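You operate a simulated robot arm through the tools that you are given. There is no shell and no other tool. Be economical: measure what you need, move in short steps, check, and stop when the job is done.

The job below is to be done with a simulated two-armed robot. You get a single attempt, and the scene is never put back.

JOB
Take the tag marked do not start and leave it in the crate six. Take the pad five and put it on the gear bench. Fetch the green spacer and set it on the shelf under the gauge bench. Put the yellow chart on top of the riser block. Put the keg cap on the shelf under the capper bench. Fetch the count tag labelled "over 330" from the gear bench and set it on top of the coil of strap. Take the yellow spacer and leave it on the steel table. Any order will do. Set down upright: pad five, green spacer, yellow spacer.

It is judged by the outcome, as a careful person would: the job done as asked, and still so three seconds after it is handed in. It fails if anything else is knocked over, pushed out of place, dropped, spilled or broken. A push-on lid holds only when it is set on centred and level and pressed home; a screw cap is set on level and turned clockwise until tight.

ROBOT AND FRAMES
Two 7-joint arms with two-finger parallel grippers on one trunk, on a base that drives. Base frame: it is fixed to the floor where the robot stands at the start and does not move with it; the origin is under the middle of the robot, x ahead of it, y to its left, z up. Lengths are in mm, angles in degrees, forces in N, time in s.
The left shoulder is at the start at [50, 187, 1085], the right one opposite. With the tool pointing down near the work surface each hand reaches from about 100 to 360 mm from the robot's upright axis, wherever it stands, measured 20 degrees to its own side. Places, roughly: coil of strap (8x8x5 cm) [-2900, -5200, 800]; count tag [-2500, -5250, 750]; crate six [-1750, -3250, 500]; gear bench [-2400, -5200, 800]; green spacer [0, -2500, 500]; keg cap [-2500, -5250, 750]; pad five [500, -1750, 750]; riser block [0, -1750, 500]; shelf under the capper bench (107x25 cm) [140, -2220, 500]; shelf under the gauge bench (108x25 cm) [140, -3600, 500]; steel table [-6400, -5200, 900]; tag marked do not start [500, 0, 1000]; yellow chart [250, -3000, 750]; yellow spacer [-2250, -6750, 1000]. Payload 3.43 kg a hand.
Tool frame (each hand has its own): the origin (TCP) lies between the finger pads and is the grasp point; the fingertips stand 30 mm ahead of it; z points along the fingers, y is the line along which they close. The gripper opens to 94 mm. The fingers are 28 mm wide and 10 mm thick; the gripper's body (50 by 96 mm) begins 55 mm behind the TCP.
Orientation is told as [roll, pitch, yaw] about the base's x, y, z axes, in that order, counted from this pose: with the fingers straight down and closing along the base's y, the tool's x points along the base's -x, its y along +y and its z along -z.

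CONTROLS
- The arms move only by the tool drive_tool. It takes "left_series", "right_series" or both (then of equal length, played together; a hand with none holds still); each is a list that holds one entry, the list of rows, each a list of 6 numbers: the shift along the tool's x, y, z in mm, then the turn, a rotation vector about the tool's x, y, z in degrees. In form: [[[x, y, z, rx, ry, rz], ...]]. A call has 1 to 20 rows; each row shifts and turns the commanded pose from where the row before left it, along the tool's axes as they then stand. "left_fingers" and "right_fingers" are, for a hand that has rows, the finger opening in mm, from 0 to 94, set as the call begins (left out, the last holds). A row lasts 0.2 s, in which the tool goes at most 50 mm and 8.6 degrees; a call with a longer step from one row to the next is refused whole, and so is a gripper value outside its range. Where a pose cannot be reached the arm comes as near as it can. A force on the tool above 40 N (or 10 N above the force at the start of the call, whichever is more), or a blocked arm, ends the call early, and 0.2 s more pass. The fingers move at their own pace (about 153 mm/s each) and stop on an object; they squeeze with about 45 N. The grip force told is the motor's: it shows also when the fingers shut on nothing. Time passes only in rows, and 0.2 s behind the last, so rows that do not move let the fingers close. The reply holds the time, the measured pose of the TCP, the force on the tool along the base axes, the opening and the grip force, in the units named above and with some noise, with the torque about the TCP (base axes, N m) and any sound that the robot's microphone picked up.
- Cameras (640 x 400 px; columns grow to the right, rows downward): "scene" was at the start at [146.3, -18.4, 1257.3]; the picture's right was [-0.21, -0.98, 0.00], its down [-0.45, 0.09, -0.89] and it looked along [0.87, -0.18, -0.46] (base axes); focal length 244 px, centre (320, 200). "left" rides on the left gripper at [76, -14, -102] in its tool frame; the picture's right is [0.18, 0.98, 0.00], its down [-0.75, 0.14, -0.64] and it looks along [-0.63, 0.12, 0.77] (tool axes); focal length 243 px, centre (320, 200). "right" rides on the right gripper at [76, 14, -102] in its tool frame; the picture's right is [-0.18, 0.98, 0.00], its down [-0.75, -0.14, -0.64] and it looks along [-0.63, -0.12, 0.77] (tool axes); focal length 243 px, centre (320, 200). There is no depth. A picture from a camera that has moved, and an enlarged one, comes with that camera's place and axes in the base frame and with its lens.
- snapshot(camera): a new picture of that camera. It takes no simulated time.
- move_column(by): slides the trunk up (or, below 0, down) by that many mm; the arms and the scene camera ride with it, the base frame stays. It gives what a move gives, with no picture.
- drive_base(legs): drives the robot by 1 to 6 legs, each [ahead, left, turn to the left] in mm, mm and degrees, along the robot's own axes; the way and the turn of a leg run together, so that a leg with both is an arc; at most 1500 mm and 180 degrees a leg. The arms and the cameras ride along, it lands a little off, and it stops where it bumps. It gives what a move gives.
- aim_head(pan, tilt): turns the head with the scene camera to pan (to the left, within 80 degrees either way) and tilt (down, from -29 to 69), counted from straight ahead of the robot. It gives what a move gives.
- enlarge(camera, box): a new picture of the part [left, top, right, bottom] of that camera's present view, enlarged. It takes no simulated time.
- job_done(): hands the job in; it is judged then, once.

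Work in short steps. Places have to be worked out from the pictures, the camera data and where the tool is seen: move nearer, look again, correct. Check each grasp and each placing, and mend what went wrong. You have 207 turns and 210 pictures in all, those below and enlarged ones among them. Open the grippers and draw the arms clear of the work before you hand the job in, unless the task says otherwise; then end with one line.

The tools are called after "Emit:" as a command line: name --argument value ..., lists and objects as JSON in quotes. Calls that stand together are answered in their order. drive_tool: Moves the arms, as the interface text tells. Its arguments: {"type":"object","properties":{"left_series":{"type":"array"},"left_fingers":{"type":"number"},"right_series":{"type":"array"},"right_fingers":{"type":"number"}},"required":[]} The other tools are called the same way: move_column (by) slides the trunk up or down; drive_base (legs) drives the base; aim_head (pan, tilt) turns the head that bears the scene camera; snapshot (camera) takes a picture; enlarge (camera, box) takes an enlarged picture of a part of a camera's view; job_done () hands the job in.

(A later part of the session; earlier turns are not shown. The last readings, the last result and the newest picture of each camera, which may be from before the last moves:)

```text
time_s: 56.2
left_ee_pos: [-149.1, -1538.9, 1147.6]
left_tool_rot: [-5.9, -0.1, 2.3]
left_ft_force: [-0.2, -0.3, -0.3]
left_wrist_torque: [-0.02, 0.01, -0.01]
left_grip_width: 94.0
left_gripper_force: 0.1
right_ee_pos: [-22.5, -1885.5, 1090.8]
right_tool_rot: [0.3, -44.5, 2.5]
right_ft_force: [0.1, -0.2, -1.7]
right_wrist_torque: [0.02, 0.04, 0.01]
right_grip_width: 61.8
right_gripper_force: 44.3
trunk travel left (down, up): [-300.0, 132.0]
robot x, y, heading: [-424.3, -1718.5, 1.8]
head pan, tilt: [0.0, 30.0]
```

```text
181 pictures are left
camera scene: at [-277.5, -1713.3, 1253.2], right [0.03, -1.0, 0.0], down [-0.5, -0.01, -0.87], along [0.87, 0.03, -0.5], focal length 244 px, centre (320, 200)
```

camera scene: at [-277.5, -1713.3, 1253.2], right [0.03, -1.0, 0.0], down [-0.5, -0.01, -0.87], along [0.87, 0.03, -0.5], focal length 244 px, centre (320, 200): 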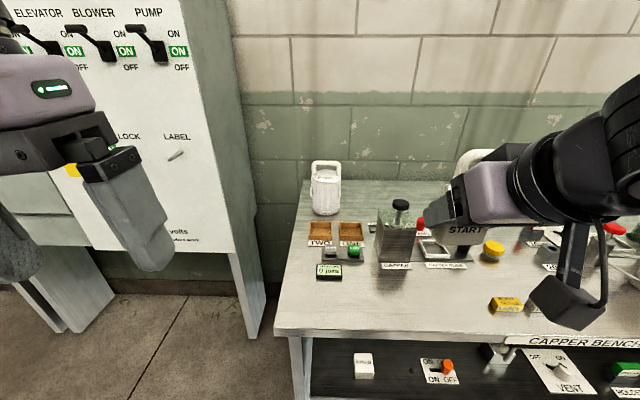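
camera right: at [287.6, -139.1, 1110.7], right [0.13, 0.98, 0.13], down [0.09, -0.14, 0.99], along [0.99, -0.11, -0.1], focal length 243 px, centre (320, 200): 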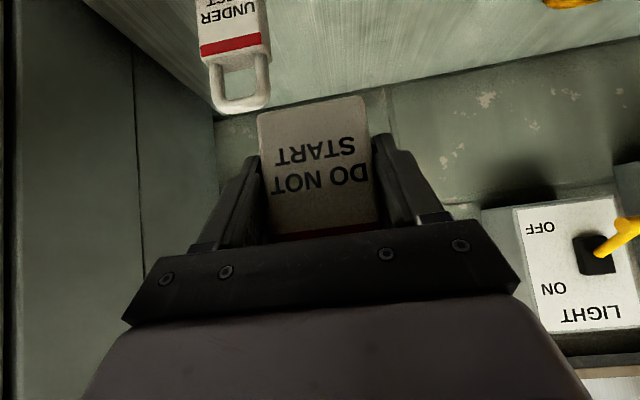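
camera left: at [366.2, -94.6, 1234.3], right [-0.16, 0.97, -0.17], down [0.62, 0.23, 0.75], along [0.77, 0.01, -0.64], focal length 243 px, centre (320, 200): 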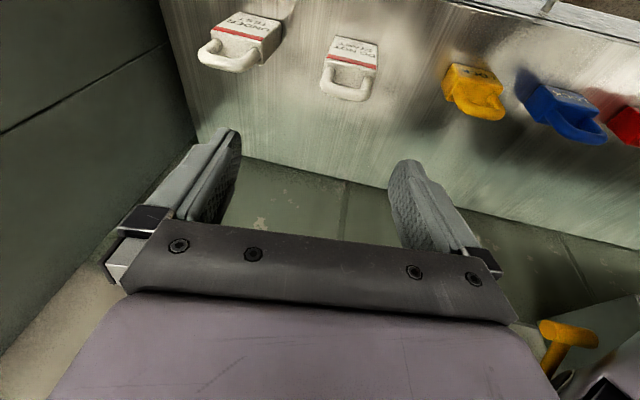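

The capper bench is in front. I enlarge to find pad five and riser block.

Emit:
enlarge --camera "scene" --box '[270, 150, 470, 275]'

Emit:
enlarge --camera "scene" --box '[290, 320, 640, 400]'

Emit:
aim_head --pan -25 --tilt 40

Emit:
snapshot --camera "scene"

```text
3.20 times, centred on (370, 212) of scene
camera zoom: at [-277.5, -1713.3, 1253.2], right [0.03, -1.0, 0.0], down [-0.5, -0.01, -0.87], along [0.87, 0.03, -0.5], focal length 782 px, centre (160, 160)
```

zoom: 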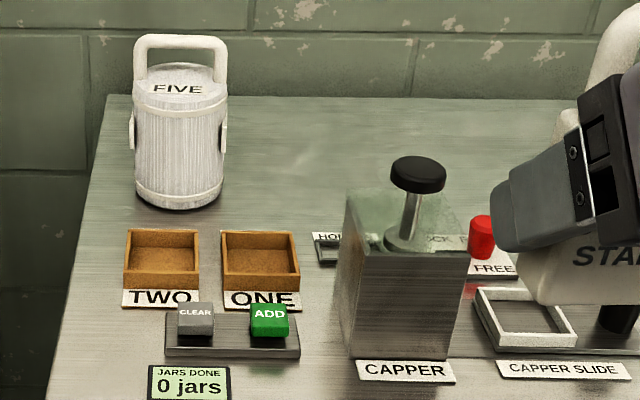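

```text
1.83 times, centred on (465, 360) of scene
camera zoom: at [-277.5, -1713.3, 1253.2], right [0.03, -1.0, 0.0], down [-0.5, -0.01, -0.87], along [0.87, 0.03, -0.5], focal length 447 px, centre (55, -93)
```

zoom: 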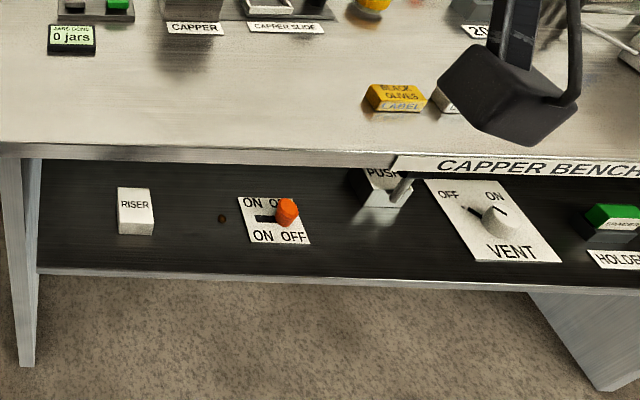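

```text
time_s: 57.1
left_ee_pos: [-149.3, -1538.7, 1147.5]
left_tool_rot: [-5.9, 0.0, 2.2]
left_ft_force: [0.0, -0.4, 0.0]
left_wrist_torque: [0.0, 0.0, -0.03]
left_grip_width: 94.0
left_gripper_force: 0.1
right_ee_pos: [-22.4, -1884.8, 1090.0]
right_tool_rot: [0.3, -44.5, 2.4]
right_ft_force: [-0.1, 0.7, -0.8]
right_wrist_torque: [-0.01, 0.0, 0.02]
right_grip_width: 61.9
right_gripper_force: 45.3
trunk travel left (down, up): [-300.0, 132.0]
robot x, y, heading: [-422.8, -1719.2, 1.6]
head pan, tilt: [-25.0, 40.0]
```

```text
178 pictures are left
camera scene: at [-289.8, -1749.5, 1237.9], right [-0.39, -0.92, 0.0], down [-0.59, 0.25, -0.77], along [0.7, -0.3, -0.64], focal length 244 px, centre (320, 200)
```

scene: 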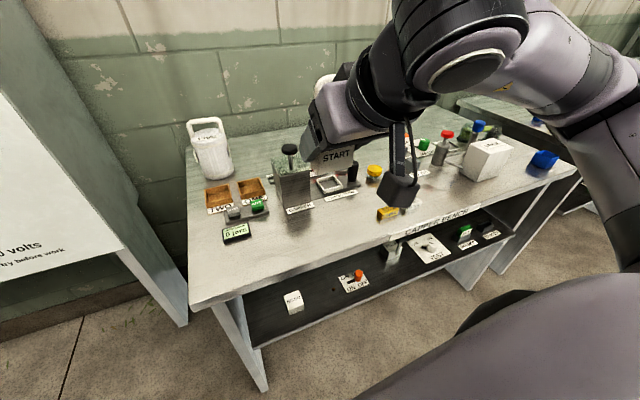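

Pad five is the white canister with a handle marked FIVE, near (540,−1712) at the bench's left end. I'll move to the open alcove beside the bench (left of it) to look at the space there.

Emit:
drive_base --legs '[[0, 390, 0], [150, 0, -45]]'

Emit:
aim_head --pan 10 --tilt 35

Emit:
snapshot --camera "scene"

```text
time_s: 63.2
left_ee_pos: [20.5, -1447.2, 1147.5]
left_tool_rot: [-5.9, 0.0, -42.8]
left_ft_force: [1.1, 0.7, 0.3]
left_wrist_torque: [-0.01, -0.02, -0.01]
left_grip_width: 94.1
left_gripper_force: 0.1
right_ee_pos: [-136.2, -1781.5, 1090.3]
right_tool_rot: [0.3, -44.6, -42.7]
right_ft_force: [-0.6, -0.3, -0.9]
right_wrist_torque: [0.02, -0.05, 0.02]
right_grip_width: 61.8
right_gripper_force: 44.7
trunk travel left (down, up): [-300.0, 132.0]
robot x, y, heading: [-301.7, -1380.4, -43.4]
head pan, tilt: [-25.0, 40.0]
```

```text
time_s: 64.2
left_ee_pos: [19.4, -1449.4, 1147.9]
left_tool_rot: [-5.9, 0.0, -42.8]
left_ft_force: [0.3, 0.2, -0.8]
left_wrist_torque: [0.0, 0.01, -0.04]
left_grip_width: 94.2
left_gripper_force: 0.1
right_ee_pos: [-136.8, -1782.4, 1091.5]
right_tool_rot: [0.2, -44.6, -42.5]
right_ft_force: [0.6, -0.2, -1.1]
right_wrist_torque: [0.03, -0.01, -0.03]
right_grip_width: 62.0
right_gripper_force: 45.1
trunk travel left (down, up): [-300.0, 132.0]
robot x, y, heading: [-301.8, -1377.2, -43.4]
head pan, tilt: [10.0, 35.0]
```

```text
177 pictures are left
camera scene: at [-187.8, -1468.0, 1245.4], right [-0.55, -0.83, 0.0], down [-0.48, 0.32, -0.82], along [0.68, -0.45, -0.57], focal length 244 px, centre (320, 200)
```

scene: 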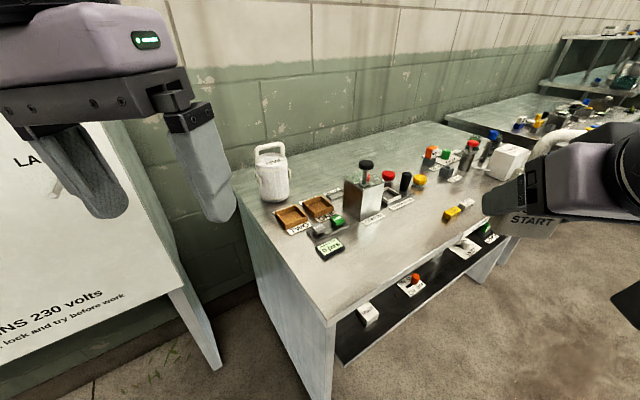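

Bench height ≈780, canister centre about (500,−1710). I zoom to see its handle orientation.

Emit:
enlarge --camera "scene" --box '[232, 130, 312, 210]'

```text
5.00 times, centred on (272, 170) of scene
camera zoom: at [-187.8, -1468.0, 1245.4], right [-0.55, -0.83, 0.0], down [-0.48, 0.32, -0.82], along [0.68, -0.45, -0.57], focal length 1222 px, centre (560, 350)
```

zoom: 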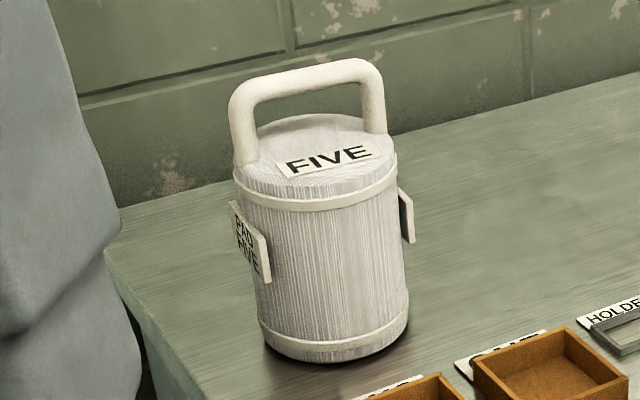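

The handle bar runs along y at about (447,−1709), z≈970. I face −y and slide sideways into the alcove so the left hand can take the handle from above.

Emit:
drive_base --legs '[[0, 0, -46.6], [-30, 400, 0]]'

Emit:
aim_head --pan 45 --tilt 35

Emit:
snapshot --camera "scene"

Emit:
snapshot --camera "left"

```text
time_s: 68.7
left_ee_pos: [17.5, -1653.3, 1148.5]
left_tool_rot: [-5.7, 0.0, -91.1]
left_ft_force: [0.9, 0.6, 0.6]
left_wrist_torque: [-0.01, -0.01, 0.01]
left_grip_width: 93.9
left_gripper_force: 0.1
right_ee_pos: [-336.7, -1758.4, 1090.2]
right_tool_rot: [0.2, -44.6, -90.8]
right_ft_force: [0.5, -0.7, -1.0]
right_wrist_torque: [-0.03, 0.03, -0.03]
right_grip_width: 61.4
right_gripper_force: 45.5
trunk travel left (down, up): [-300.0, 132.0]
robot x, y, heading: [-144.1, -1367.0, -91.7]
head pan, tilt: [10.0, 35.0]
stopped in leg 2: the robot was blocked; the commanded pose is now the measured one
```

```text
time_s: 69.7
left_ee_pos: [17.1, -1654.1, 1148.1]
left_tool_rot: [-5.8, 0.1, -91.1]
left_ft_force: [-0.4, -0.7, 0.5]
left_wrist_torque: [0.02, 0.01, 0.01]
left_grip_width: 93.8
left_gripper_force: 0.0
right_ee_pos: [-336.4, -1758.7, 1090.0]
right_tool_rot: [0.3, -44.5, -90.9]
right_ft_force: [0.2, 0.9, -0.6]
right_wrist_torque: [0.0, 0.01, 0.0]
right_grip_width: 61.5
right_gripper_force: 44.9
trunk travel left (down, up): [-300.0, 132.0]
robot x, y, heading: [-143.9, -1363.5, -91.9]
head pan, tilt: [45.0, 35.0]
```

```text
175 pictures are left
camera scene: at [-88.3, -1489.3, 1245.4], right [-0.73, -0.69, 0.0], down [-0.39, 0.42, -0.82], along [0.56, -0.6, -0.57], focal length 244 px, centre (320, 200)
```

scene: 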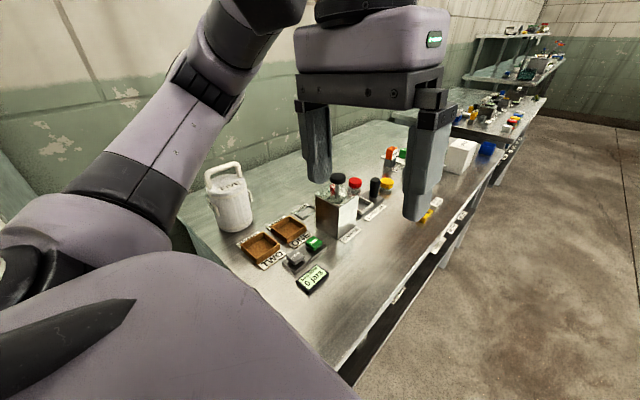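

```text
174 pictures are left
camera left: at [15.2, -1577.0, 1250.8], right [0.98, 0.17, -0.1], down [0.19, -0.76, 0.62], along [0.03, -0.63, -0.77], focal length 243 px, centre (320, 200)
```

left: 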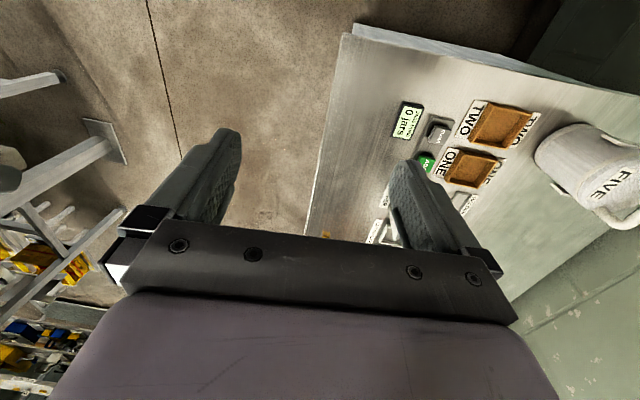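

The base front is bumping the bench end. I back up a little in y and continue left.

Emit:
drive_base --legs '[[-55, 0, 1.8], [0, 260, 0]]'

Emit:
snapshot --camera "scene"

Emit:
snapshot --camera "left"

```text
time_s: 73.0
left_ee_pos: [243.4, -1596.1, 1150.0]
left_tool_rot: [-4.9, 0.2, -90.6]
left_ft_force: [0.7, -0.3, 0.0]
left_wrist_torque: [0.01, 0.0, -0.01]
left_grip_width: 94.1
left_gripper_force: 0.1
right_ee_pos: [-105.9, -1706.3, 1085.9]
right_tool_rot: [1.2, -44.2, -90.7]
right_ft_force: [0.5, 0.1, -0.6]
right_wrist_torque: [0.02, 0.03, -0.02]
right_grip_width: 61.7
right_gripper_force: 44.9
trunk travel left (down, up): [-300.0, 132.0]
robot x, y, heading: [89.6, -1307.8, -90.8]
head pan, tilt: [45.0, 35.0]
stopped in leg 2: the robot was blocked; the commanded pose is now the measured one
```

```text
173 pictures are left
camera scene: at [134.5, -1434.6, 1246.2], right [-0.72, -0.7, -0.01], down [-0.39, 0.41, -0.82], along [0.58, -0.58, -0.57], focal length 244 px, centre (320, 200)
```

scene: 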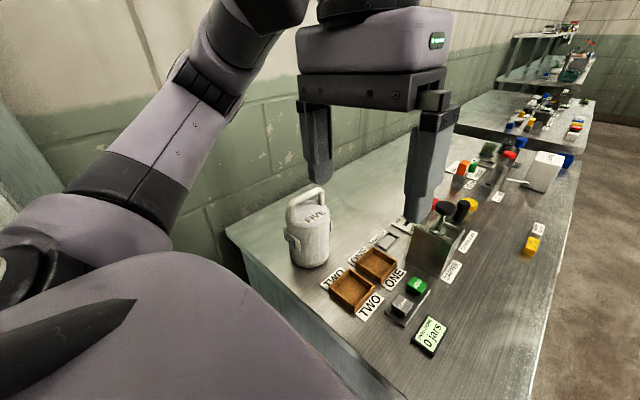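

```text
172 pictures are left
camera left: at [238.0, -1520.4, 1252.3], right [0.98, 0.17, -0.08], down [0.19, -0.76, 0.62], along [0.05, -0.63, -0.78], focal length 243 px, centre (320, 200)
```

left: 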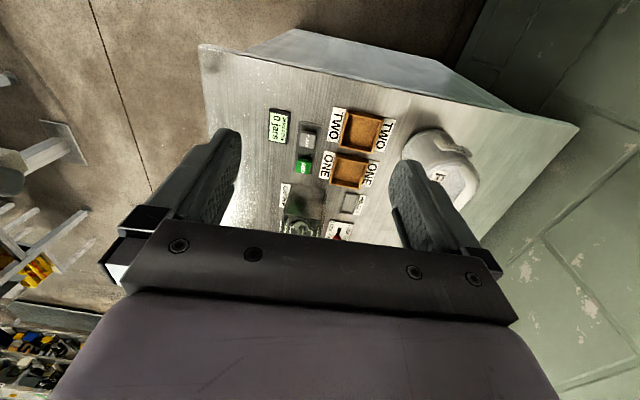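

Pad handle estimated at (456,−1713,970). I ease off the contact 20 mm, then tilt the left tool ~35° forward and move toward the handle.

Emit:
drive_base --legs '[[0, -20, 0.8]]'

Emit:
drive_tool --left_series '[[[0, 40, 0, -4.9, 0, 0], [0, 40, 0, 0, 0, 0], [-10, 30, 0, 0, -7, 0], [-10, 30, 0, 0, -7, 0], [-10, 30, 0, 0, -7, 0], [-10, 10, 0, 0, -7, 0], [-5, 0, 0, 0, -7, 0], [0, 0, 0, 0, 0, 0]]]'

Emit:
snapshot --camera "left"

Emit:
snapshot --camera "scene"

```text
time_s: 73.8
left_ee_pos: [240.9, -1589.7, 1146.8]
left_tool_rot: [-5.6, 0.1, -89.4]
left_ft_force: [0.4, -1.0, 0.5]
left_wrist_torque: [0.0, 0.03, 0.02]
left_grip_width: 93.9
left_gripper_force: 0.2
right_ee_pos: [-108.3, -1705.7, 1089.9]
right_tool_rot: [0.3, -44.5, -89.0]
right_ft_force: [-0.8, -0.3, -1.3]
right_wrist_torque: [0.03, 0.0, 0.04]
right_grip_width: 61.7
right_gripper_force: 45.1
trunk travel left (down, up): [-300.0, 132.0]
robot x, y, heading: [69.3, -1305.5, -89.8]
head pan, tilt: [45.0, 35.0]
```

```text
time_s: 75.8
left_ee_pos: [376.5, -1683.6, 1142.6]
left_tool_rot: [2.6, -31.3, -95.0]
left_ft_force: [0.3, 0.2, -0.1]
left_wrist_torque: [-0.02, 0.01, -0.04]
left_grip_width: 94.0
left_gripper_force: 0.0
right_ee_pos: [-134.8, -1739.1, 1066.5]
right_tool_rot: [2.6, -41.8, -91.6]
right_ft_force: [-0.4, 0.1, -1.7]
right_wrist_torque: [0.03, -0.03, -0.03]
right_grip_width: 61.6
right_gripper_force: 45.0
trunk travel left (down, up): [-300.0, 132.0]
robot x, y, heading: [71.3, -1315.1, -90.6]
head pan, tilt: [45.0, 35.0]
stopped in row 8 (left hand): the arm was blocked; the commanded pose is now the measured one
```

```text
171 pictures are left
camera left: at [368.0, -1564.0, 1189.4], right [0.99, 0.09, -0.06], down [0.09, -0.32, 0.94], along [0.07, -0.94, -0.32], focal length 243 px, centre (320, 200)
```

left: 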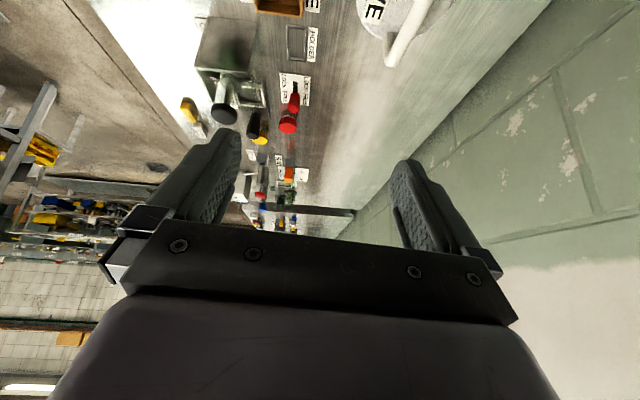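

```text
170 pictures are left
camera scene: at [103.0, -1474.6, 1241.3], right [-0.72, -0.7, -0.05], down [-0.37, 0.45, -0.81], along [0.59, -0.56, -0.58], focal length 244 px, centre (320, 200)
```

scene: 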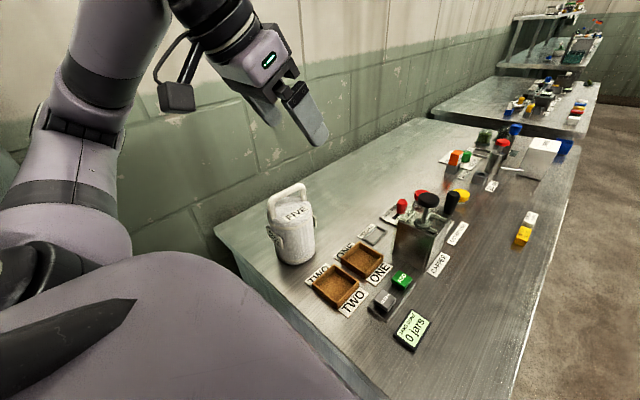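

The left elbow is blocked there. Pad five suits the right hand better (from heading 0), so I'll deliver the tag first; withdraw the left arm now and slide out.

Emit:
drive_tool --left_series '[[[0, -30, 0, 0, 0, 0], [0, -30, 0, 0, 4, 0], [0, -30, 0, 0, 7, 3], [0, -20, 0, 0, 7, 0], [10, 0, 0, 0, 7, 0], [0, 0, 0, 0, 5, 0]]]'

Emit:
drive_base --legs '[[-20, -350, 0], [0, -180, 0]]'

Emit:
aim_head --pan 20 --tilt 25

Emit:
snapshot --camera "scene"

```text
time_s: 77.2
left_ee_pos: [286.9, -1628.8, 1148.9]
left_tool_rot: [2.3, -4.0, -94.4]
left_ft_force: [-0.9, -0.6, -0.3]
left_wrist_torque: [0.0, 0.0, 0.01]
left_grip_width: 93.8
left_gripper_force: 0.1
right_ee_pos: [-123.0, -1710.2, 1085.3]
right_tool_rot: [1.5, -44.2, -90.5]
right_ft_force: [0.3, 1.0, -0.9]
right_wrist_torque: [0.02, -0.01, 0.0]
right_grip_width: 61.7
right_gripper_force: 45.2
trunk travel left (down, up): [-300.0, 132.0]
robot x, y, heading: [67.3, -1309.1, -90.4]
head pan, tilt: [45.0, 35.0]
```

```text
time_s: 82.8
left_ee_pos: [-240.4, -1599.9, 1147.1]
left_tool_rot: [1.2, -4.6, -94.8]
left_ft_force: [-0.2, -0.3, 0.3]
left_wrist_torque: [-0.01, -0.01, 0.02]
left_grip_width: 94.0
left_gripper_force: 0.0
right_ee_pos: [-652.8, -1679.1, 1089.7]
right_tool_rot: [0.2, -44.5, -89.9]
right_ft_force: [0.3, -0.5, -1.0]
right_wrist_torque: [0.02, 0.01, 0.03]
right_grip_width: 61.9
right_gripper_force: 44.6
trunk travel left (down, up): [-300.0, 132.0]
robot x, y, heading: [-470.6, -1282.5, -90.7]
head pan, tilt: [45.0, 35.0]
```

```text
time_s: 83.7
left_ee_pos: [-238.8, -1600.1, 1146.3]
left_tool_rot: [1.3, -4.5, -94.7]
left_ft_force: [-0.3, 0.0, 0.2]
left_wrist_torque: [-0.02, -0.02, 0.02]
left_grip_width: 94.2
left_gripper_force: 0.0
right_ee_pos: [-651.9, -1679.1, 1090.2]
right_tool_rot: [0.2, -44.5, -90.0]
right_ft_force: [-0.8, -0.1, 0.1]
right_wrist_torque: [0.02, -0.03, 0.01]
right_grip_width: 61.8
right_gripper_force: 44.9
trunk travel left (down, up): [-300.0, 132.0]
robot x, y, heading: [-466.7, -1285.0, -90.7]
head pan, tilt: [20.0, 25.0]
```

```text
169 pictures are left
camera scene: at [-439.1, -1429.3, 1261.1], right [-0.94, -0.33, 0.0], down [-0.14, 0.4, -0.91], along [0.3, -0.85, -0.42], focal length 244 px, centre (320, 200)
```

scene: 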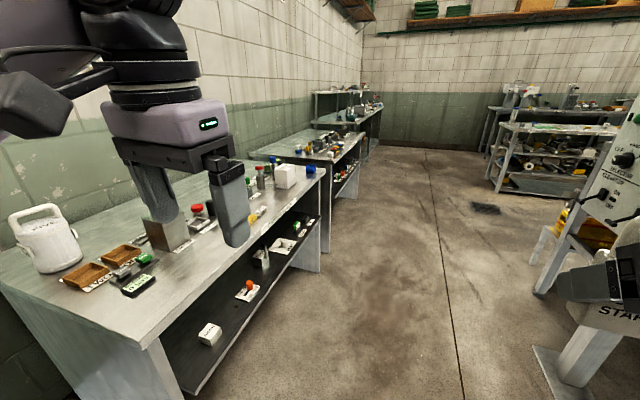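

I drive down the aisle toward crate six and look to the right.

Emit:
drive_base --legs '[[1450, 0, 0.7], [400, 0, 0]]'

Emit:
aim_head --pan -65 --tilt 20

Emit:
snapshot --camera "scene"

Emit:
aim_head --pan -10 --tilt 15

Emit:
snapshot --camera "scene"

```text
time_s: 93.0
left_ee_pos: [-227.2, -3445.0, 1147.6]
left_tool_rot: [1.3, -4.6, -93.6]
left_ft_force: [-0.5, 0.3, 0.9]
left_wrist_torque: [0.01, -0.01, -0.01]
left_grip_width: 94.0
left_gripper_force: 0.1
right_ee_pos: [-639.1, -3531.9, 1090.5]
right_tool_rot: [0.2, -44.5, -88.7]
right_ft_force: [0.2, 0.5, -1.3]
right_wrist_torque: [0.0, -0.03, -0.03]
right_grip_width: 61.6
right_gripper_force: 45.0
trunk travel left (down, up): [-300.0, 132.0]
robot x, y, heading: [-463.3, -3129.7, -89.3]
head pan, tilt: [20.0, 25.0]
```

```text
time_s: 94.5
left_ee_pos: [-228.2, -3445.1, 1147.1]
left_tool_rot: [1.3, -4.5, -93.6]
left_ft_force: [0.4, 0.1, 0.2]
left_wrist_torque: [0.01, -0.03, -0.02]
left_grip_width: 94.1
left_gripper_force: 0.1
right_ee_pos: [-638.4, -3531.6, 1091.5]
right_tool_rot: [0.2, -44.6, -88.6]
right_ft_force: [0.3, -0.2, -0.6]
right_wrist_torque: [0.01, -0.02, -0.02]
right_grip_width: 61.6
right_gripper_force: 45.0
trunk travel left (down, up): [-300.0, 132.0]
robot x, y, heading: [-463.1, -3132.4, -89.5]
head pan, tilt: [-65.0, 20.0]
```

```text
168 pictures are left
camera scene: at [-548.1, -3232.0, 1269.3], right [-0.43, 0.9, 0.0], down [0.31, 0.15, -0.94], along [-0.85, -0.41, -0.34], focal length 244 px, centre (320, 200)
```

scene: 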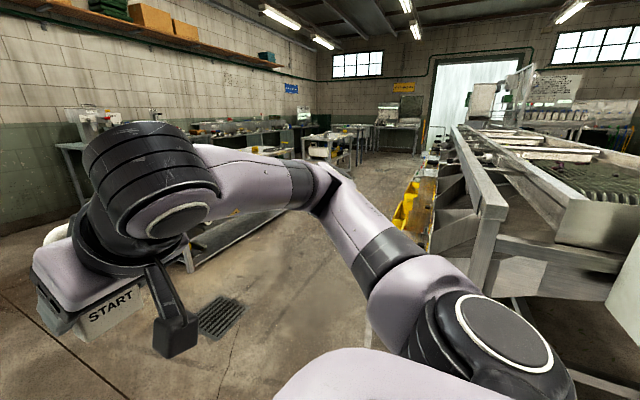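

```text
time_s: 95.8
left_ee_pos: [-227.7, -3444.8, 1147.7]
left_tool_rot: [1.3, -4.7, -93.5]
left_ft_force: [0.5, 0.0, 0.0]
left_wrist_torque: [-0.01, 0.03, 0.04]
left_grip_width: 93.9
left_gripper_force: 0.1
right_ee_pos: [-637.5, -3531.7, 1090.3]
right_tool_rot: [0.3, -44.6, -88.6]
right_ft_force: [0.4, -0.3, -2.2]
right_wrist_torque: [0.01, 0.0, 0.0]
right_grip_width: 61.4
right_gripper_force: 44.9
trunk travel left (down, up): [-300.0, 132.0]
robot x, y, heading: [-462.9, -3133.8, -89.4]
head pan, tilt: [-10.0, 15.0]
```

```text
167 pictures are left
camera scene: at [-479.5, -3283.9, 1277.4], right [-0.99, 0.16, 0.0], down [0.04, 0.26, -0.97], along [-0.16, -0.95, -0.26], focal length 244 px, centre (320, 200)
```

scene: 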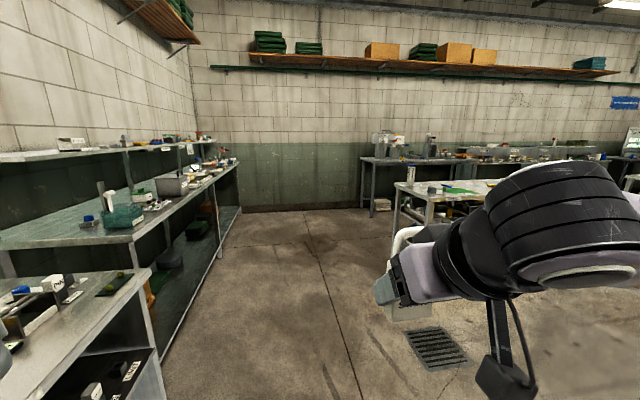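

Yellow crates line the machine's −y side around x −1700. I go to y≈−3750 and head −x for a look.

Emit:
drive_base --legs '[[650, -150, 0], [0, 0, -90], [500, 0, 0]]'

Emit:
aim_head --pan -45 --tilt 25

Emit:
snapshot --camera "scene"

Emit:
aim_head --pan 0 --tilt 15

Emit:
snapshot --camera "scene"

```text
time_s: 105.7
left_ee_pos: [-1402.9, -4064.6, 1147.0]
left_tool_rot: [1.3, -4.5, 179.7]
left_ft_force: [-0.7, 0.7, 0.7]
left_wrist_torque: [-0.03, 0.0, -0.02]
left_grip_width: 94.1
left_gripper_force: 0.0
right_ee_pos: [-1512.8, -3660.0, 1089.1]
right_tool_rot: [0.1, -44.5, -175.4]
right_ft_force: [-0.4, -0.5, -1.5]
right_wrist_torque: [-0.01, -0.02, -0.01]
right_grip_width: 61.5
right_gripper_force: 44.5
trunk travel left (down, up): [-300.0, 132.0]
robot x, y, heading: [-1103.6, -3815.0, -176.4]
head pan, tilt: [-10.0, 15.0]
```

```text
time_s: 106.7
left_ee_pos: [-1401.9, -4064.6, 1146.6]
left_tool_rot: [1.3, -4.5, 179.6]
left_ft_force: [0.4, -1.4, 0.6]
left_wrist_torque: [0.01, 0.01, -0.01]
left_grip_width: 94.1
left_gripper_force: 0.1
right_ee_pos: [-1513.7, -3660.8, 1089.5]
right_tool_rot: [0.2, -44.5, -175.5]
right_ft_force: [-0.1, 0.4, -1.0]
right_wrist_torque: [0.0, 0.02, 0.0]
right_grip_width: 61.5
right_gripper_force: 44.5
trunk travel left (down, up): [-300.0, 132.0]
robot x, y, heading: [-1104.1, -3812.7, -176.3]
head pan, tilt: [-45.0, 25.0]
```

```text
166 pictures are left
camera scene: at [-1234.5, -3755.9, 1261.2], right [0.66, 0.75, 0.0], down [0.32, -0.28, -0.91], along [-0.68, 0.6, -0.42], focal length 244 px, centre (320, 200)
```

scene: 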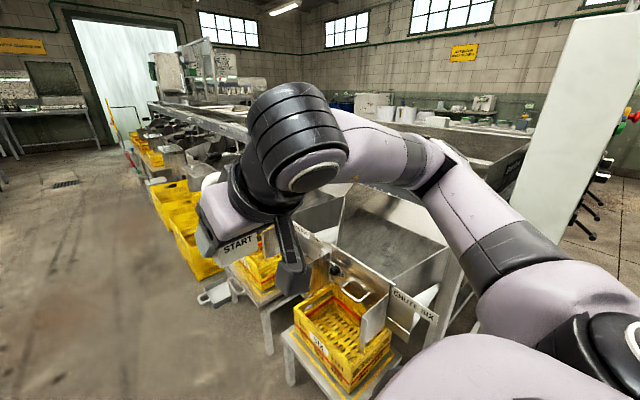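

```text
time_s: 107.8
left_ee_pos: [-1403.1, -4065.2, 1147.2]
left_tool_rot: [1.3, -4.5, 179.7]
left_ft_force: [-0.4, 0.8, 0.3]
left_wrist_torque: [-0.01, -0.03, 0.02]
left_grip_width: 94.1
left_gripper_force: 0.1
right_ee_pos: [-1512.8, -3660.6, 1090.1]
right_tool_rot: [0.1, -44.6, -175.4]
right_ft_force: [-0.1, -0.3, -1.1]
right_wrist_torque: [-0.01, -0.04, -0.01]
right_grip_width: 61.3
right_gripper_force: 45.3
trunk travel left (down, up): [-300.0, 132.0]
robot x, y, heading: [-1106.0, -3808.4, -176.2]
head pan, tilt: [0.0, 15.0]
```

```text
165 pictures are left
camera scene: at [-1258.3, -3822.6, 1277.4], right [-0.07, 1.0, 0.0], down [0.26, 0.02, -0.97], along [-0.96, -0.06, -0.26], focal length 244 px, centre (320, 200)
```

scene: 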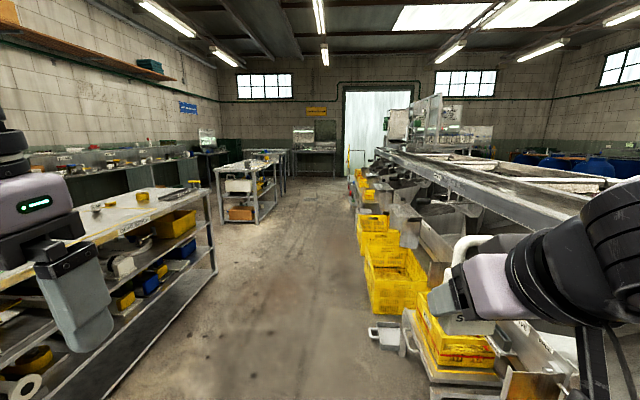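

Crate under "CHUTE SIX" is at right. Zoom to confirm its label.

Emit:
aim_head --pan -60 --tilt 40

Emit:
snapshot --camera "scene"

Emit:
enlarge --camera "scene" --box '[160, 140, 360, 320]'

```text
time_s: 109.1
left_ee_pos: [-1403.5, -4065.4, 1147.2]
left_tool_rot: [1.3, -4.7, 179.7]
left_ft_force: [0.0, 0.9, -1.1]
left_wrist_torque: [0.05, 0.0, 0.0]
left_grip_width: 94.0
left_gripper_force: 0.0
right_ee_pos: [-1513.9, -3659.9, 1089.4]
right_tool_rot: [0.3, -44.5, -175.4]
right_ft_force: [0.1, 0.5, -1.1]
right_wrist_torque: [0.03, -0.05, 0.0]
right_grip_width: 61.5
right_gripper_force: 44.8
trunk travel left (down, up): [-300.0, 132.0]
robot x, y, heading: [-1105.0, -3816.2, -176.2]
head pan, tilt: [-60.0, 40.0]
```

```text
164 pictures are left
camera scene: at [-1212.5, -3745.9, 1237.9], right [0.83, 0.56, 0.0], down [0.36, -0.53, -0.77], along [-0.43, 0.64, -0.64], focal length 244 px, centre (320, 200)
```

scene: 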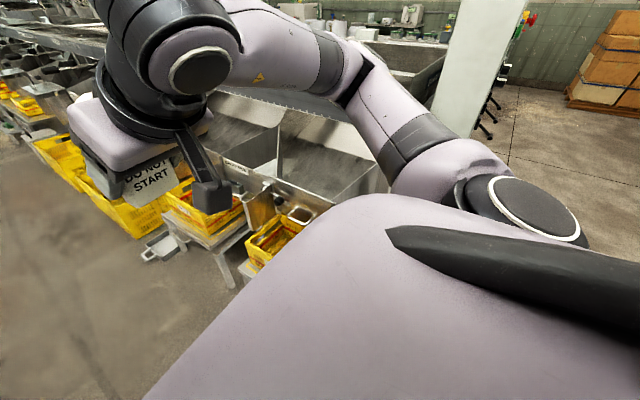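

```text
2.22 times, centred on (260, 230) of scene
camera zoom: at [-1212.5, -3745.9, 1237.9], right [0.83, 0.56, 0.0], down [0.36, -0.53, -0.77], along [-0.43, 0.64, -0.64], focal length 543 px, centre (453, 133)
```

zoom: 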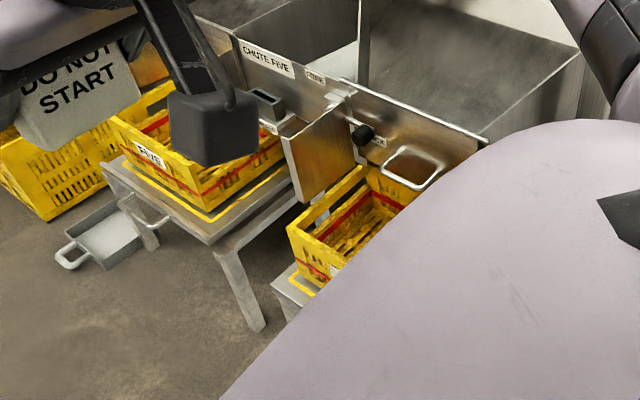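

Crate six (under chute six) is near (−1690,−3330). I drive to stand in front of it facing +y.

Emit:
drive_base --legs '[[735, 0, 0], [0, 0, -93.8]]'

Emit:
aim_head --pan -10 --tilt 50

Emit:
snapshot --camera "scene"

Emit:
snapshot --camera "right"

```text
time_s: 117.0
left_ee_pos: [-2083.7, -3561.4, 1147.1]
left_tool_rot: [1.3, -4.6, 88.7]
left_ft_force: [0.1, 0.7, -1.3]
left_wrist_torque: [-0.03, 0.04, 0.02]
left_grip_width: 94.1
left_gripper_force: 0.2
right_ee_pos: [-1678.5, -3458.2, 1089.9]
right_tool_rot: [0.2, -44.4, 93.6]
right_ft_force: [0.1, 0.2, -0.9]
right_wrist_torque: [0.01, -0.03, 0.0]
right_grip_width: 61.4
right_gripper_force: 45.0
trunk travel left (down, up): [-300.0, 132.0]
robot x, y, heading: [-1837.3, -3862.0, 92.9]
head pan, tilt: [-60.0, 40.0]
```

```text
time_s: 118.2
left_ee_pos: [-2083.3, -3561.3, 1148.1]
left_tool_rot: [1.4, -4.6, 88.7]
left_ft_force: [-0.5, 0.3, -0.1]
left_wrist_torque: [0.0, -0.02, -0.02]
left_grip_width: 94.1
left_gripper_force: 0.0
right_ee_pos: [-1677.7, -3457.8, 1089.9]
right_tool_rot: [0.2, -44.5, 93.7]
right_ft_force: [-0.2, 0.0, -0.4]
right_wrist_torque: [-0.03, 0.01, -0.01]
right_grip_width: 61.3
right_gripper_force: 45.1
trunk travel left (down, up): [-300.0, 132.0]
robot x, y, heading: [-1835.3, -3862.3, 92.7]
head pan, tilt: [-10.0, 50.0]
```

```text
162 pictures are left
camera scene: at [-1831.5, -3727.8, 1223.7], right [0.99, -0.13, 0.0], down [-0.1, -0.76, -0.64], along [0.08, 0.64, -0.77], focal length 244 px, centre (320, 200)
```

scene: 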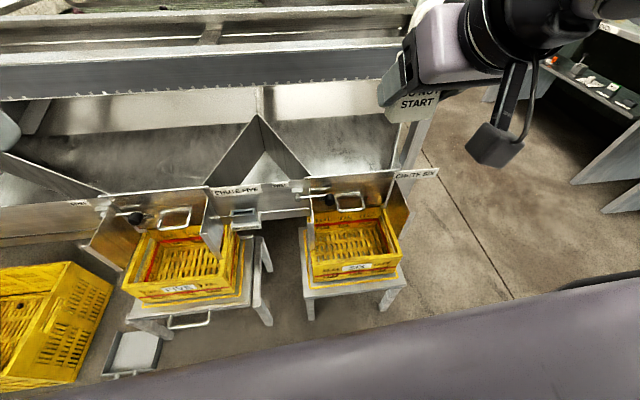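

```text
161 pictures are left
camera right: at [-1682.6, -3584.6, 1110.3], right [-0.99, 0.07, 0.13], down [0.14, 0.1, 0.99], along [0.05, 0.99, -0.1], focal length 243 px, centre (320, 200)
```

right: 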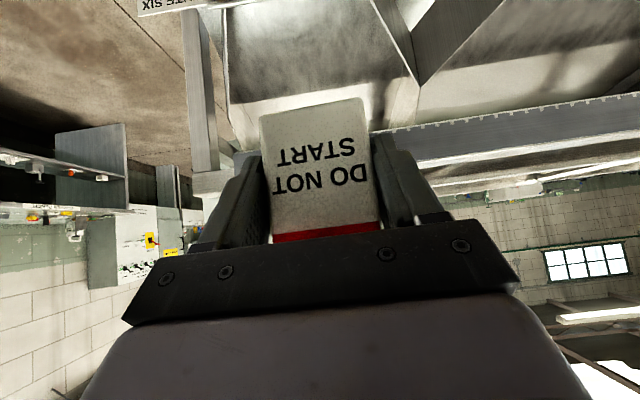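

Crate six front label ≈(−1672,−3405,490). I lower the trunk and drive forward 100 mm, then check.

Emit:
move_column --by -300

Emit:
drive_base --legs '[[100, 10, -2.7]]'

Emit:
snapshot --camera "scene"

Emit:
snapshot --camera "right"

```text
time_s: 121.2
left_ee_pos: [-2083.7, -3561.7, 846.3]
left_tool_rot: [1.3, -4.5, 88.8]
left_ft_force: [0.7, 0.7, 0.5]
left_wrist_torque: [0.0, -0.01, -0.02]
left_grip_width: 94.1
left_gripper_force: 0.0
right_ee_pos: [-1676.8, -3457.3, 790.8]
right_tool_rot: [0.1, -44.6, 93.8]
right_ft_force: [-1.6, 0.3, -0.9]
right_wrist_torque: [-0.02, 0.0, 0.03]
right_grip_width: 61.7
right_gripper_force: 44.9
trunk travel left (down, up): [0.0, 432.0]
robot x, y, heading: [-1836.7, -3861.0, 93.0]
head pan, tilt: [-10.0, 50.0]
```

```text
time_s: 122.3
left_ee_pos: [-2081.1, -3450.2, 846.5]
left_tool_rot: [1.3, -4.6, 86.1]
left_ft_force: [-0.5, 0.4, 1.0]
left_wrist_torque: [-0.04, -0.01, 0.02]
left_grip_width: 93.9
left_gripper_force: 0.0
right_ee_pos: [-1670.8, -3366.9, 789.9]
right_tool_rot: [0.2, -44.6, 91.0]
right_ft_force: [0.5, -0.3, -1.1]
right_wrist_torque: [0.01, -0.02, -0.01]
right_grip_width: 61.6
right_gripper_force: 44.8
trunk travel left (down, up): [0.0, 432.0]
robot x, y, heading: [-1853.1, -3763.7, 90.3]
head pan, tilt: [-10.0, 50.0]
```

```text
160 pictures are left
camera scene: at [-1837.9, -3629.1, 923.7], right [0.99, -0.17, 0.0], down [-0.13, -0.75, -0.64], along [0.11, 0.63, -0.77], focal length 244 px, centre (320, 200)
```

scene: 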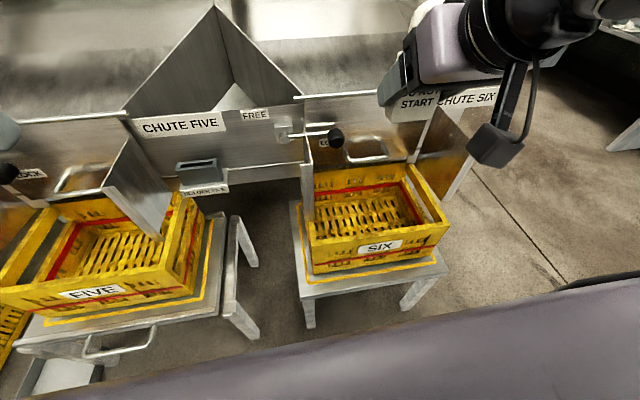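

```text
159 pictures are left
camera right: at [-1682.5, -3492.9, 810.3], right [-0.98, 0.11, 0.13], down [0.14, 0.09, 0.99], along [0.1, 0.99, -0.1], focal length 243 px, centre (320, 200)
```

right: 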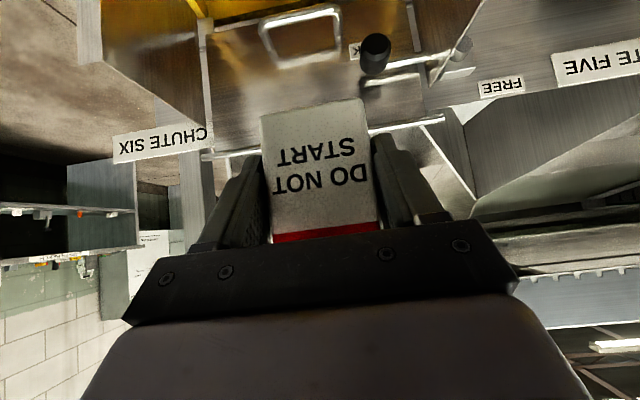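

Target: TCP (−1681,−3340,~520). Lower in steps.

Emit:
drive_tool --right_series '[[[-10, 5, 10, 0, 0, 0], [-9, 5, 9, 0, 0, 0], [35, 0, 35, 0, 0, 0], [35, 0, 35, 0, 0, 0], [35, 0, 35, 0, 0, 0], [35, 0, 35, 0, 0, 0], [0, 0, 0, 0, 0, 0]]]'

Emit:
snapshot --camera "scene"

Emit:
snapshot --camera "right"

```text
time_s: 123.9
left_ee_pos: [-2080.5, -3451.4, 846.4]
left_tool_rot: [1.3, -4.6, 86.1]
left_ft_force: [0.1, 0.6, -0.5]
left_wrist_torque: [0.01, -0.01, -0.04]
left_grip_width: 93.8
left_gripper_force: 0.1
right_ee_pos: [-1680.1, -3341.8, 590.2]
right_tool_rot: [0.2, -44.5, 91.0]
right_ft_force: [-0.1, -0.3, -0.9]
right_wrist_torque: [-0.03, 0.02, 0.05]
right_grip_width: 61.4
right_gripper_force: 44.9
trunk travel left (down, up): [0.0, 432.0]
robot x, y, heading: [-1850.3, -3765.8, 90.2]
head pan, tilt: [-10.0, 50.0]
```

```text
158 pictures are left
camera scene: at [-1837.9, -3629.1, 923.7], right [0.99, -0.17, 0.0], down [-0.13, -0.75, -0.64], along [0.11, 0.63, -0.77], focal length 244 px, centre (320, 200)
```

scene: 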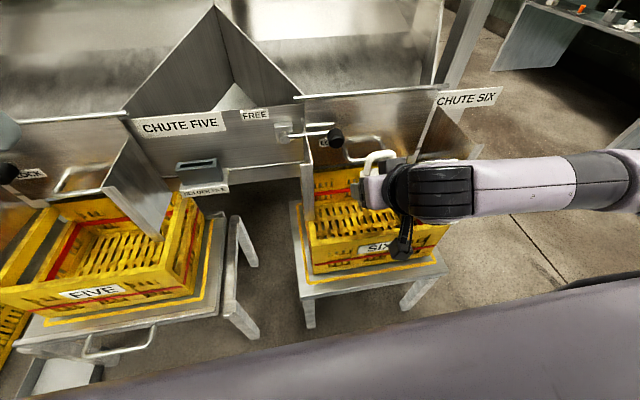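

```text
157 pictures are left
camera right: at [-1691.7, -3467.5, 609.5], right [-0.98, 0.11, 0.13], down [0.14, 0.09, 0.99], along [0.1, 0.99, -0.1], focal length 243 px, centre (320, 200)
```

right: 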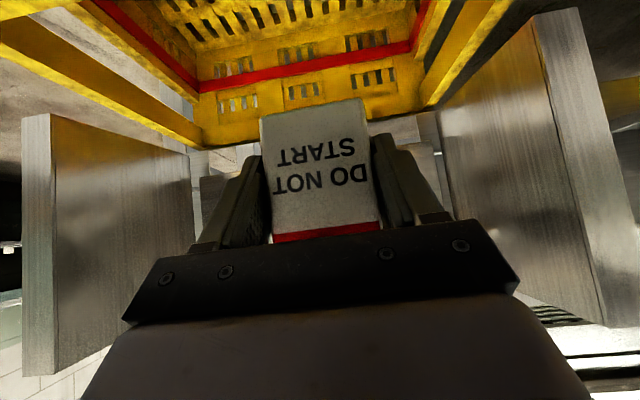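

Nothing touched yet. I lower another 62 mm with small steps.

Emit:
drive_tool --right_series '[[[15, 0, 15, 0, 0, 0], [15, 0, 15, 0, 0, 0], [10, 0, 10, 0, 0, 0], [7, 0, 7, 0, 0, 0], [0, 0, 0, 0, 0, 0]]]'

Emit:
snapshot --camera "right"

Emit:
snapshot --camera "scene"

```text
time_s: 125.1
left_ee_pos: [-2083.1, -3452.0, 846.7]
left_tool_rot: [1.3, -4.5, 86.0]
left_ft_force: [-0.7, -0.3, -0.3]
left_wrist_torque: [0.01, -0.02, 0.0]
left_grip_width: 94.3
left_gripper_force: 0.1
right_ee_pos: [-1680.2, -3341.8, 524.3]
right_tool_rot: [0.2, -44.5, 91.0]
right_ft_force: [0.1, 0.1, -1.8]
right_wrist_torque: [-0.04, 0.0, 0.02]
right_grip_width: 61.6
right_gripper_force: 44.7
trunk travel left (down, up): [0.0, 432.0]
robot x, y, heading: [-1851.5, -3766.0, 90.2]
head pan, tilt: [-10.0, 50.0]
```

```text
156 pictures are left
camera right: at [-1692.5, -3468.1, 544.4], right [-0.98, 0.11, 0.13], down [0.14, 0.09, 0.99], along [0.1, 0.99, -0.1], focal length 243 px, centre (320, 200)
```

right: 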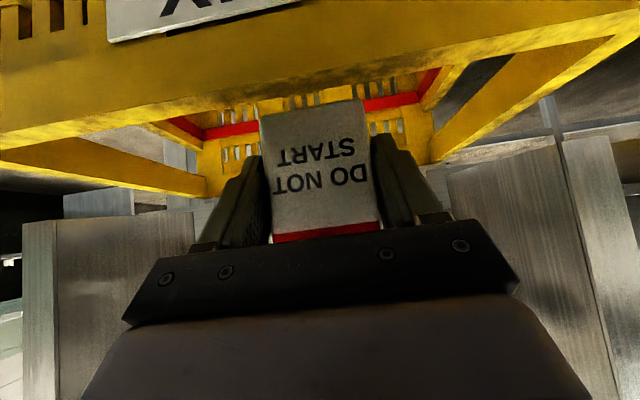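

```text
155 pictures are left
camera scene: at [-1837.9, -3629.1, 923.7], right [0.99, -0.17, 0.0], down [-0.13, -0.75, -0.64], along [0.11, 0.63, -0.77], focal length 244 px, centre (320, 200)
```

scene: 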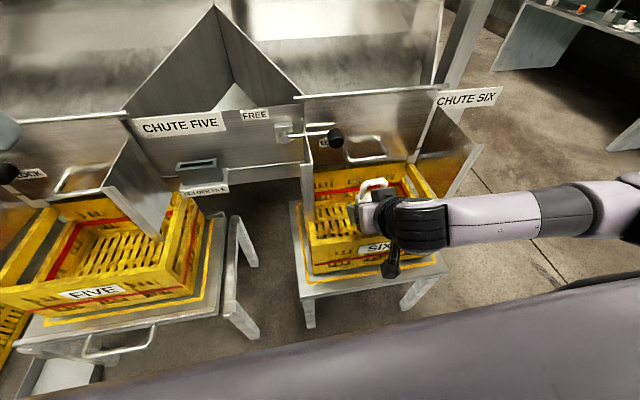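

Still free. Lower a few mm more to feel the floor.

Emit:
drive_tool --right_series '[[[4, 0, 4, 0, 0, 0], [4, 0, 4, 0, 0, 0], [3, 0, 3, 0, 0, 0], [0, 0, 0, 0, 0, 0]]]'

```text
time_s: 126.1
left_ee_pos: [-2082.0, -3450.3, 847.2]
left_tool_rot: [1.2, -4.6, 86.1]
left_ft_force: [0.5, 0.4, 0.3]
left_wrist_torque: [-0.01, -0.01, 0.0]
left_grip_width: 94.1
left_gripper_force: 0.0
right_ee_pos: [-1682.0, -3343.3, 509.1]
right_tool_rot: [0.2, -44.5, 90.9]
right_ft_force: [-0.2, -0.2, -1.5]
right_wrist_torque: [-0.01, 0.02, -0.02]
right_grip_width: 61.5
right_gripper_force: 44.5
trunk travel left (down, up): [0.0, 432.0]
robot x, y, heading: [-1847.7, -3763.5, 90.1]
head pan, tilt: [-10.0, 50.0]
```

Tag bottom should be within ~2 cm of the crate floor; I open and back out along the fingers.

Emit:
drive_tool --right_series '[[[0, 0, 0, 0, 0, 0], [0, 0, 0, 0, 0, 0], [0, 0, -20, 0, 0, 0], [0, 0, -40, 0, 0, 0], [0, 0, -40, 0, 0, 0], [-30, 0, -30, 0, 0, 0], [-30, 0, -30, 0, 0, 0]]]' --right_fingers 94

Emit:
snapshot --camera "right"

Emit:
snapshot --camera "scene"

```text
time_s: 127.7
left_ee_pos: [-2082.8, -3452.0, 847.4]
left_tool_rot: [1.3, -4.6, 86.1]
left_ft_force: [0.1, 0.7, -0.2]
left_wrist_torque: [-0.01, 0.01, 0.05]
left_grip_width: 93.9
left_gripper_force: 0.2
right_ee_pos: [-1694.2, -3379.8, 659.0]
right_tool_rot: [0.1, -44.4, 91.0]
right_ft_force: [0.2, 1.0, 0.1]
right_wrist_torque: [-0.01, 0.02, -0.01]
right_grip_width: 93.9
right_gripper_force: 0.1
right hand out of reach, approached as far as the arm can: row 5, 6
trunk travel left (down, up): [0.0, 432.0]
robot x, y, heading: [-1849.4, -3763.4, 90.6]
head pan, tilt: [-10.0, 50.0]
```

```text
154 pictures are left
camera right: at [-1705.4, -3507.2, 678.6], right [-0.99, 0.11, 0.13], down [0.14, 0.09, 0.99], along [0.1, 0.99, -0.11], focal length 243 px, centre (320, 200)
```

right: 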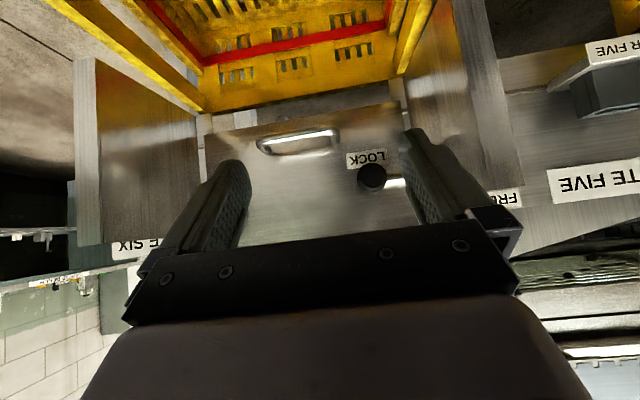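

```text
153 pictures are left
camera scene: at [-1837.9, -3629.1, 923.6], right [0.99, -0.17, 0.0], down [-0.13, -0.75, -0.64], along [0.11, 0.63, -0.77], focal length 244 px, centre (320, 200)
```

scene: 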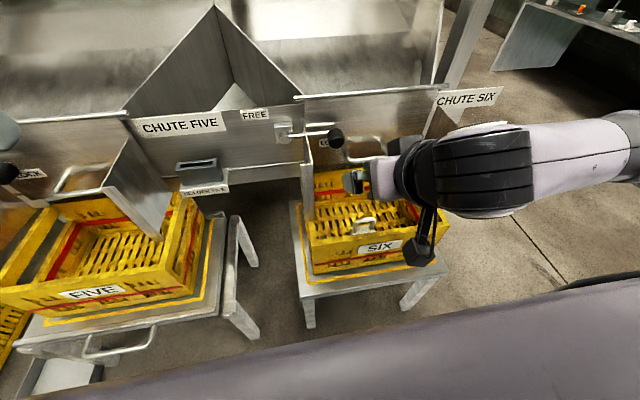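

The tag stands inside crate six. I raise the hand, back out and go to the benches on the +x side (facing +x near y≈−3000).

Emit:
drive_tool --right_series '[[[-30, -15, -30, 0, 0, 0], [-30, 0, -30, 0, 0, 0], [-30, 0, -30, 0, 0, 0], [0, 0, 0, 0, 0, 0]]]'

Emit:
drive_base --legs '[[-120, 0, 0], [0, 0, -90], [1380, 60, 0], [0, 780, 0]]'

Emit:
move_column --by 250

Emit:
aim_head --pan 0 --tilt 25

Emit:
snapshot --camera "scene"

```text
time_s: 128.7
left_ee_pos: [-2083.2, -3451.7, 847.2]
left_tool_rot: [1.2, -4.6, 86.1]
left_ft_force: [-0.9, -0.2, -0.6]
left_wrist_torque: [0.02, -0.01, 0.04]
left_grip_width: 93.9
left_gripper_force: 0.0
right_ee_pos: [-1679.7, -3379.1, 785.5]
right_tool_rot: [0.1, -44.5, 91.1]
right_ft_force: [1.0, 0.2, -0.3]
right_wrist_torque: [-0.01, 0.01, 0.0]
right_grip_width: 93.9
right_gripper_force: 0.0
trunk travel left (down, up): [0.0, 432.0]
robot x, y, heading: [-1851.5, -3763.6, 90.0]
head pan, tilt: [-10.0, 50.0]
```

```text
time_s: 147.1
left_ee_pos: [-176.6, -2801.2, 847.7]
left_tool_rot: [1.3, -4.6, -4.0]
left_ft_force: [0.4, 0.1, 0.3]
left_wrist_torque: [0.02, 0.03, -0.03]
left_grip_width: 93.9
left_gripper_force: 0.1
right_ee_pos: [-104.9, -3203.1, 784.9]
right_tool_rot: [0.3, -44.6, 1.0]
right_ft_force: [0.0, 0.1, 1.0]
right_wrist_torque: [0.04, 0.01, -0.02]
right_grip_width: 93.9
right_gripper_force: 0.0
trunk travel left (down, up): [0.0, 432.0]
robot x, y, heading: [-493.8, -3033.1, 0.1]
head pan, tilt: [-10.0, 50.0]
```

```text
time_s: 149.7
left_ee_pos: [-176.5, -2802.3, 1098.2]
left_tool_rot: [1.3, -4.6, -4.0]
left_ft_force: [-0.6, -0.7, -0.2]
left_wrist_torque: [-0.01, -0.01, -0.01]
left_grip_width: 94.1
left_gripper_force: 0.0
right_ee_pos: [-104.1, -3202.8, 1035.3]
right_tool_rot: [0.2, -44.4, 0.9]
right_ft_force: [0.3, -0.3, -0.1]
right_wrist_torque: [0.04, 0.0, -0.01]
right_grip_width: 94.0
right_gripper_force: 0.1
trunk travel left (down, up): [-250.0, 182.0]
robot x, y, heading: [-493.5, -3039.0, 0.0]
head pan, tilt: [-10.0, 50.0]
```

```text
time_s: 150.5
left_ee_pos: [-175.8, -2801.6, 1097.2]
left_tool_rot: [1.3, -4.6, -4.0]
left_ft_force: [-0.4, 0.3, 0.5]
left_wrist_torque: [0.0, -0.02, 0.02]
left_grip_width: 94.2
left_gripper_force: 0.0
right_ee_pos: [-106.4, -3203.3, 1034.2]
right_tool_rot: [0.3, -44.5, 0.9]
right_ft_force: [0.0, -0.3, -0.4]
right_wrist_torque: [0.01, -0.01, 0.03]
right_grip_width: 94.0
right_gripper_force: 0.1
trunk travel left (down, up): [-250.0, 182.0]
robot x, y, heading: [-487.6, -3032.1, 0.1]
head pan, tilt: [0.0, 25.0]
```

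```text
152 pictures are left
camera scene: at [-340.3, -3033.4, 1211.1], right [0.0, -1.0, 0.0], down [-0.42, 0.0, -0.91], along [0.91, 0.0, -0.42], focal length 244 px, centre (320, 200)
```

scene: 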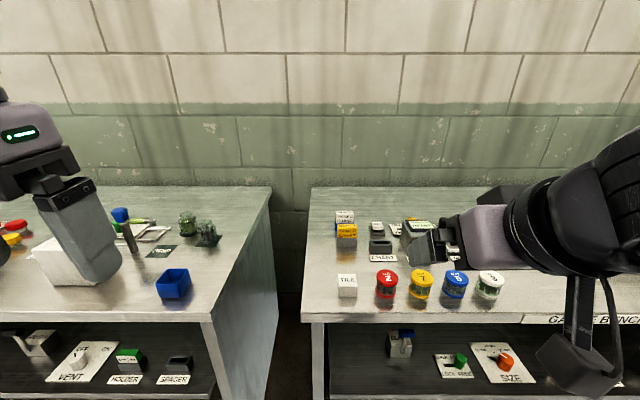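

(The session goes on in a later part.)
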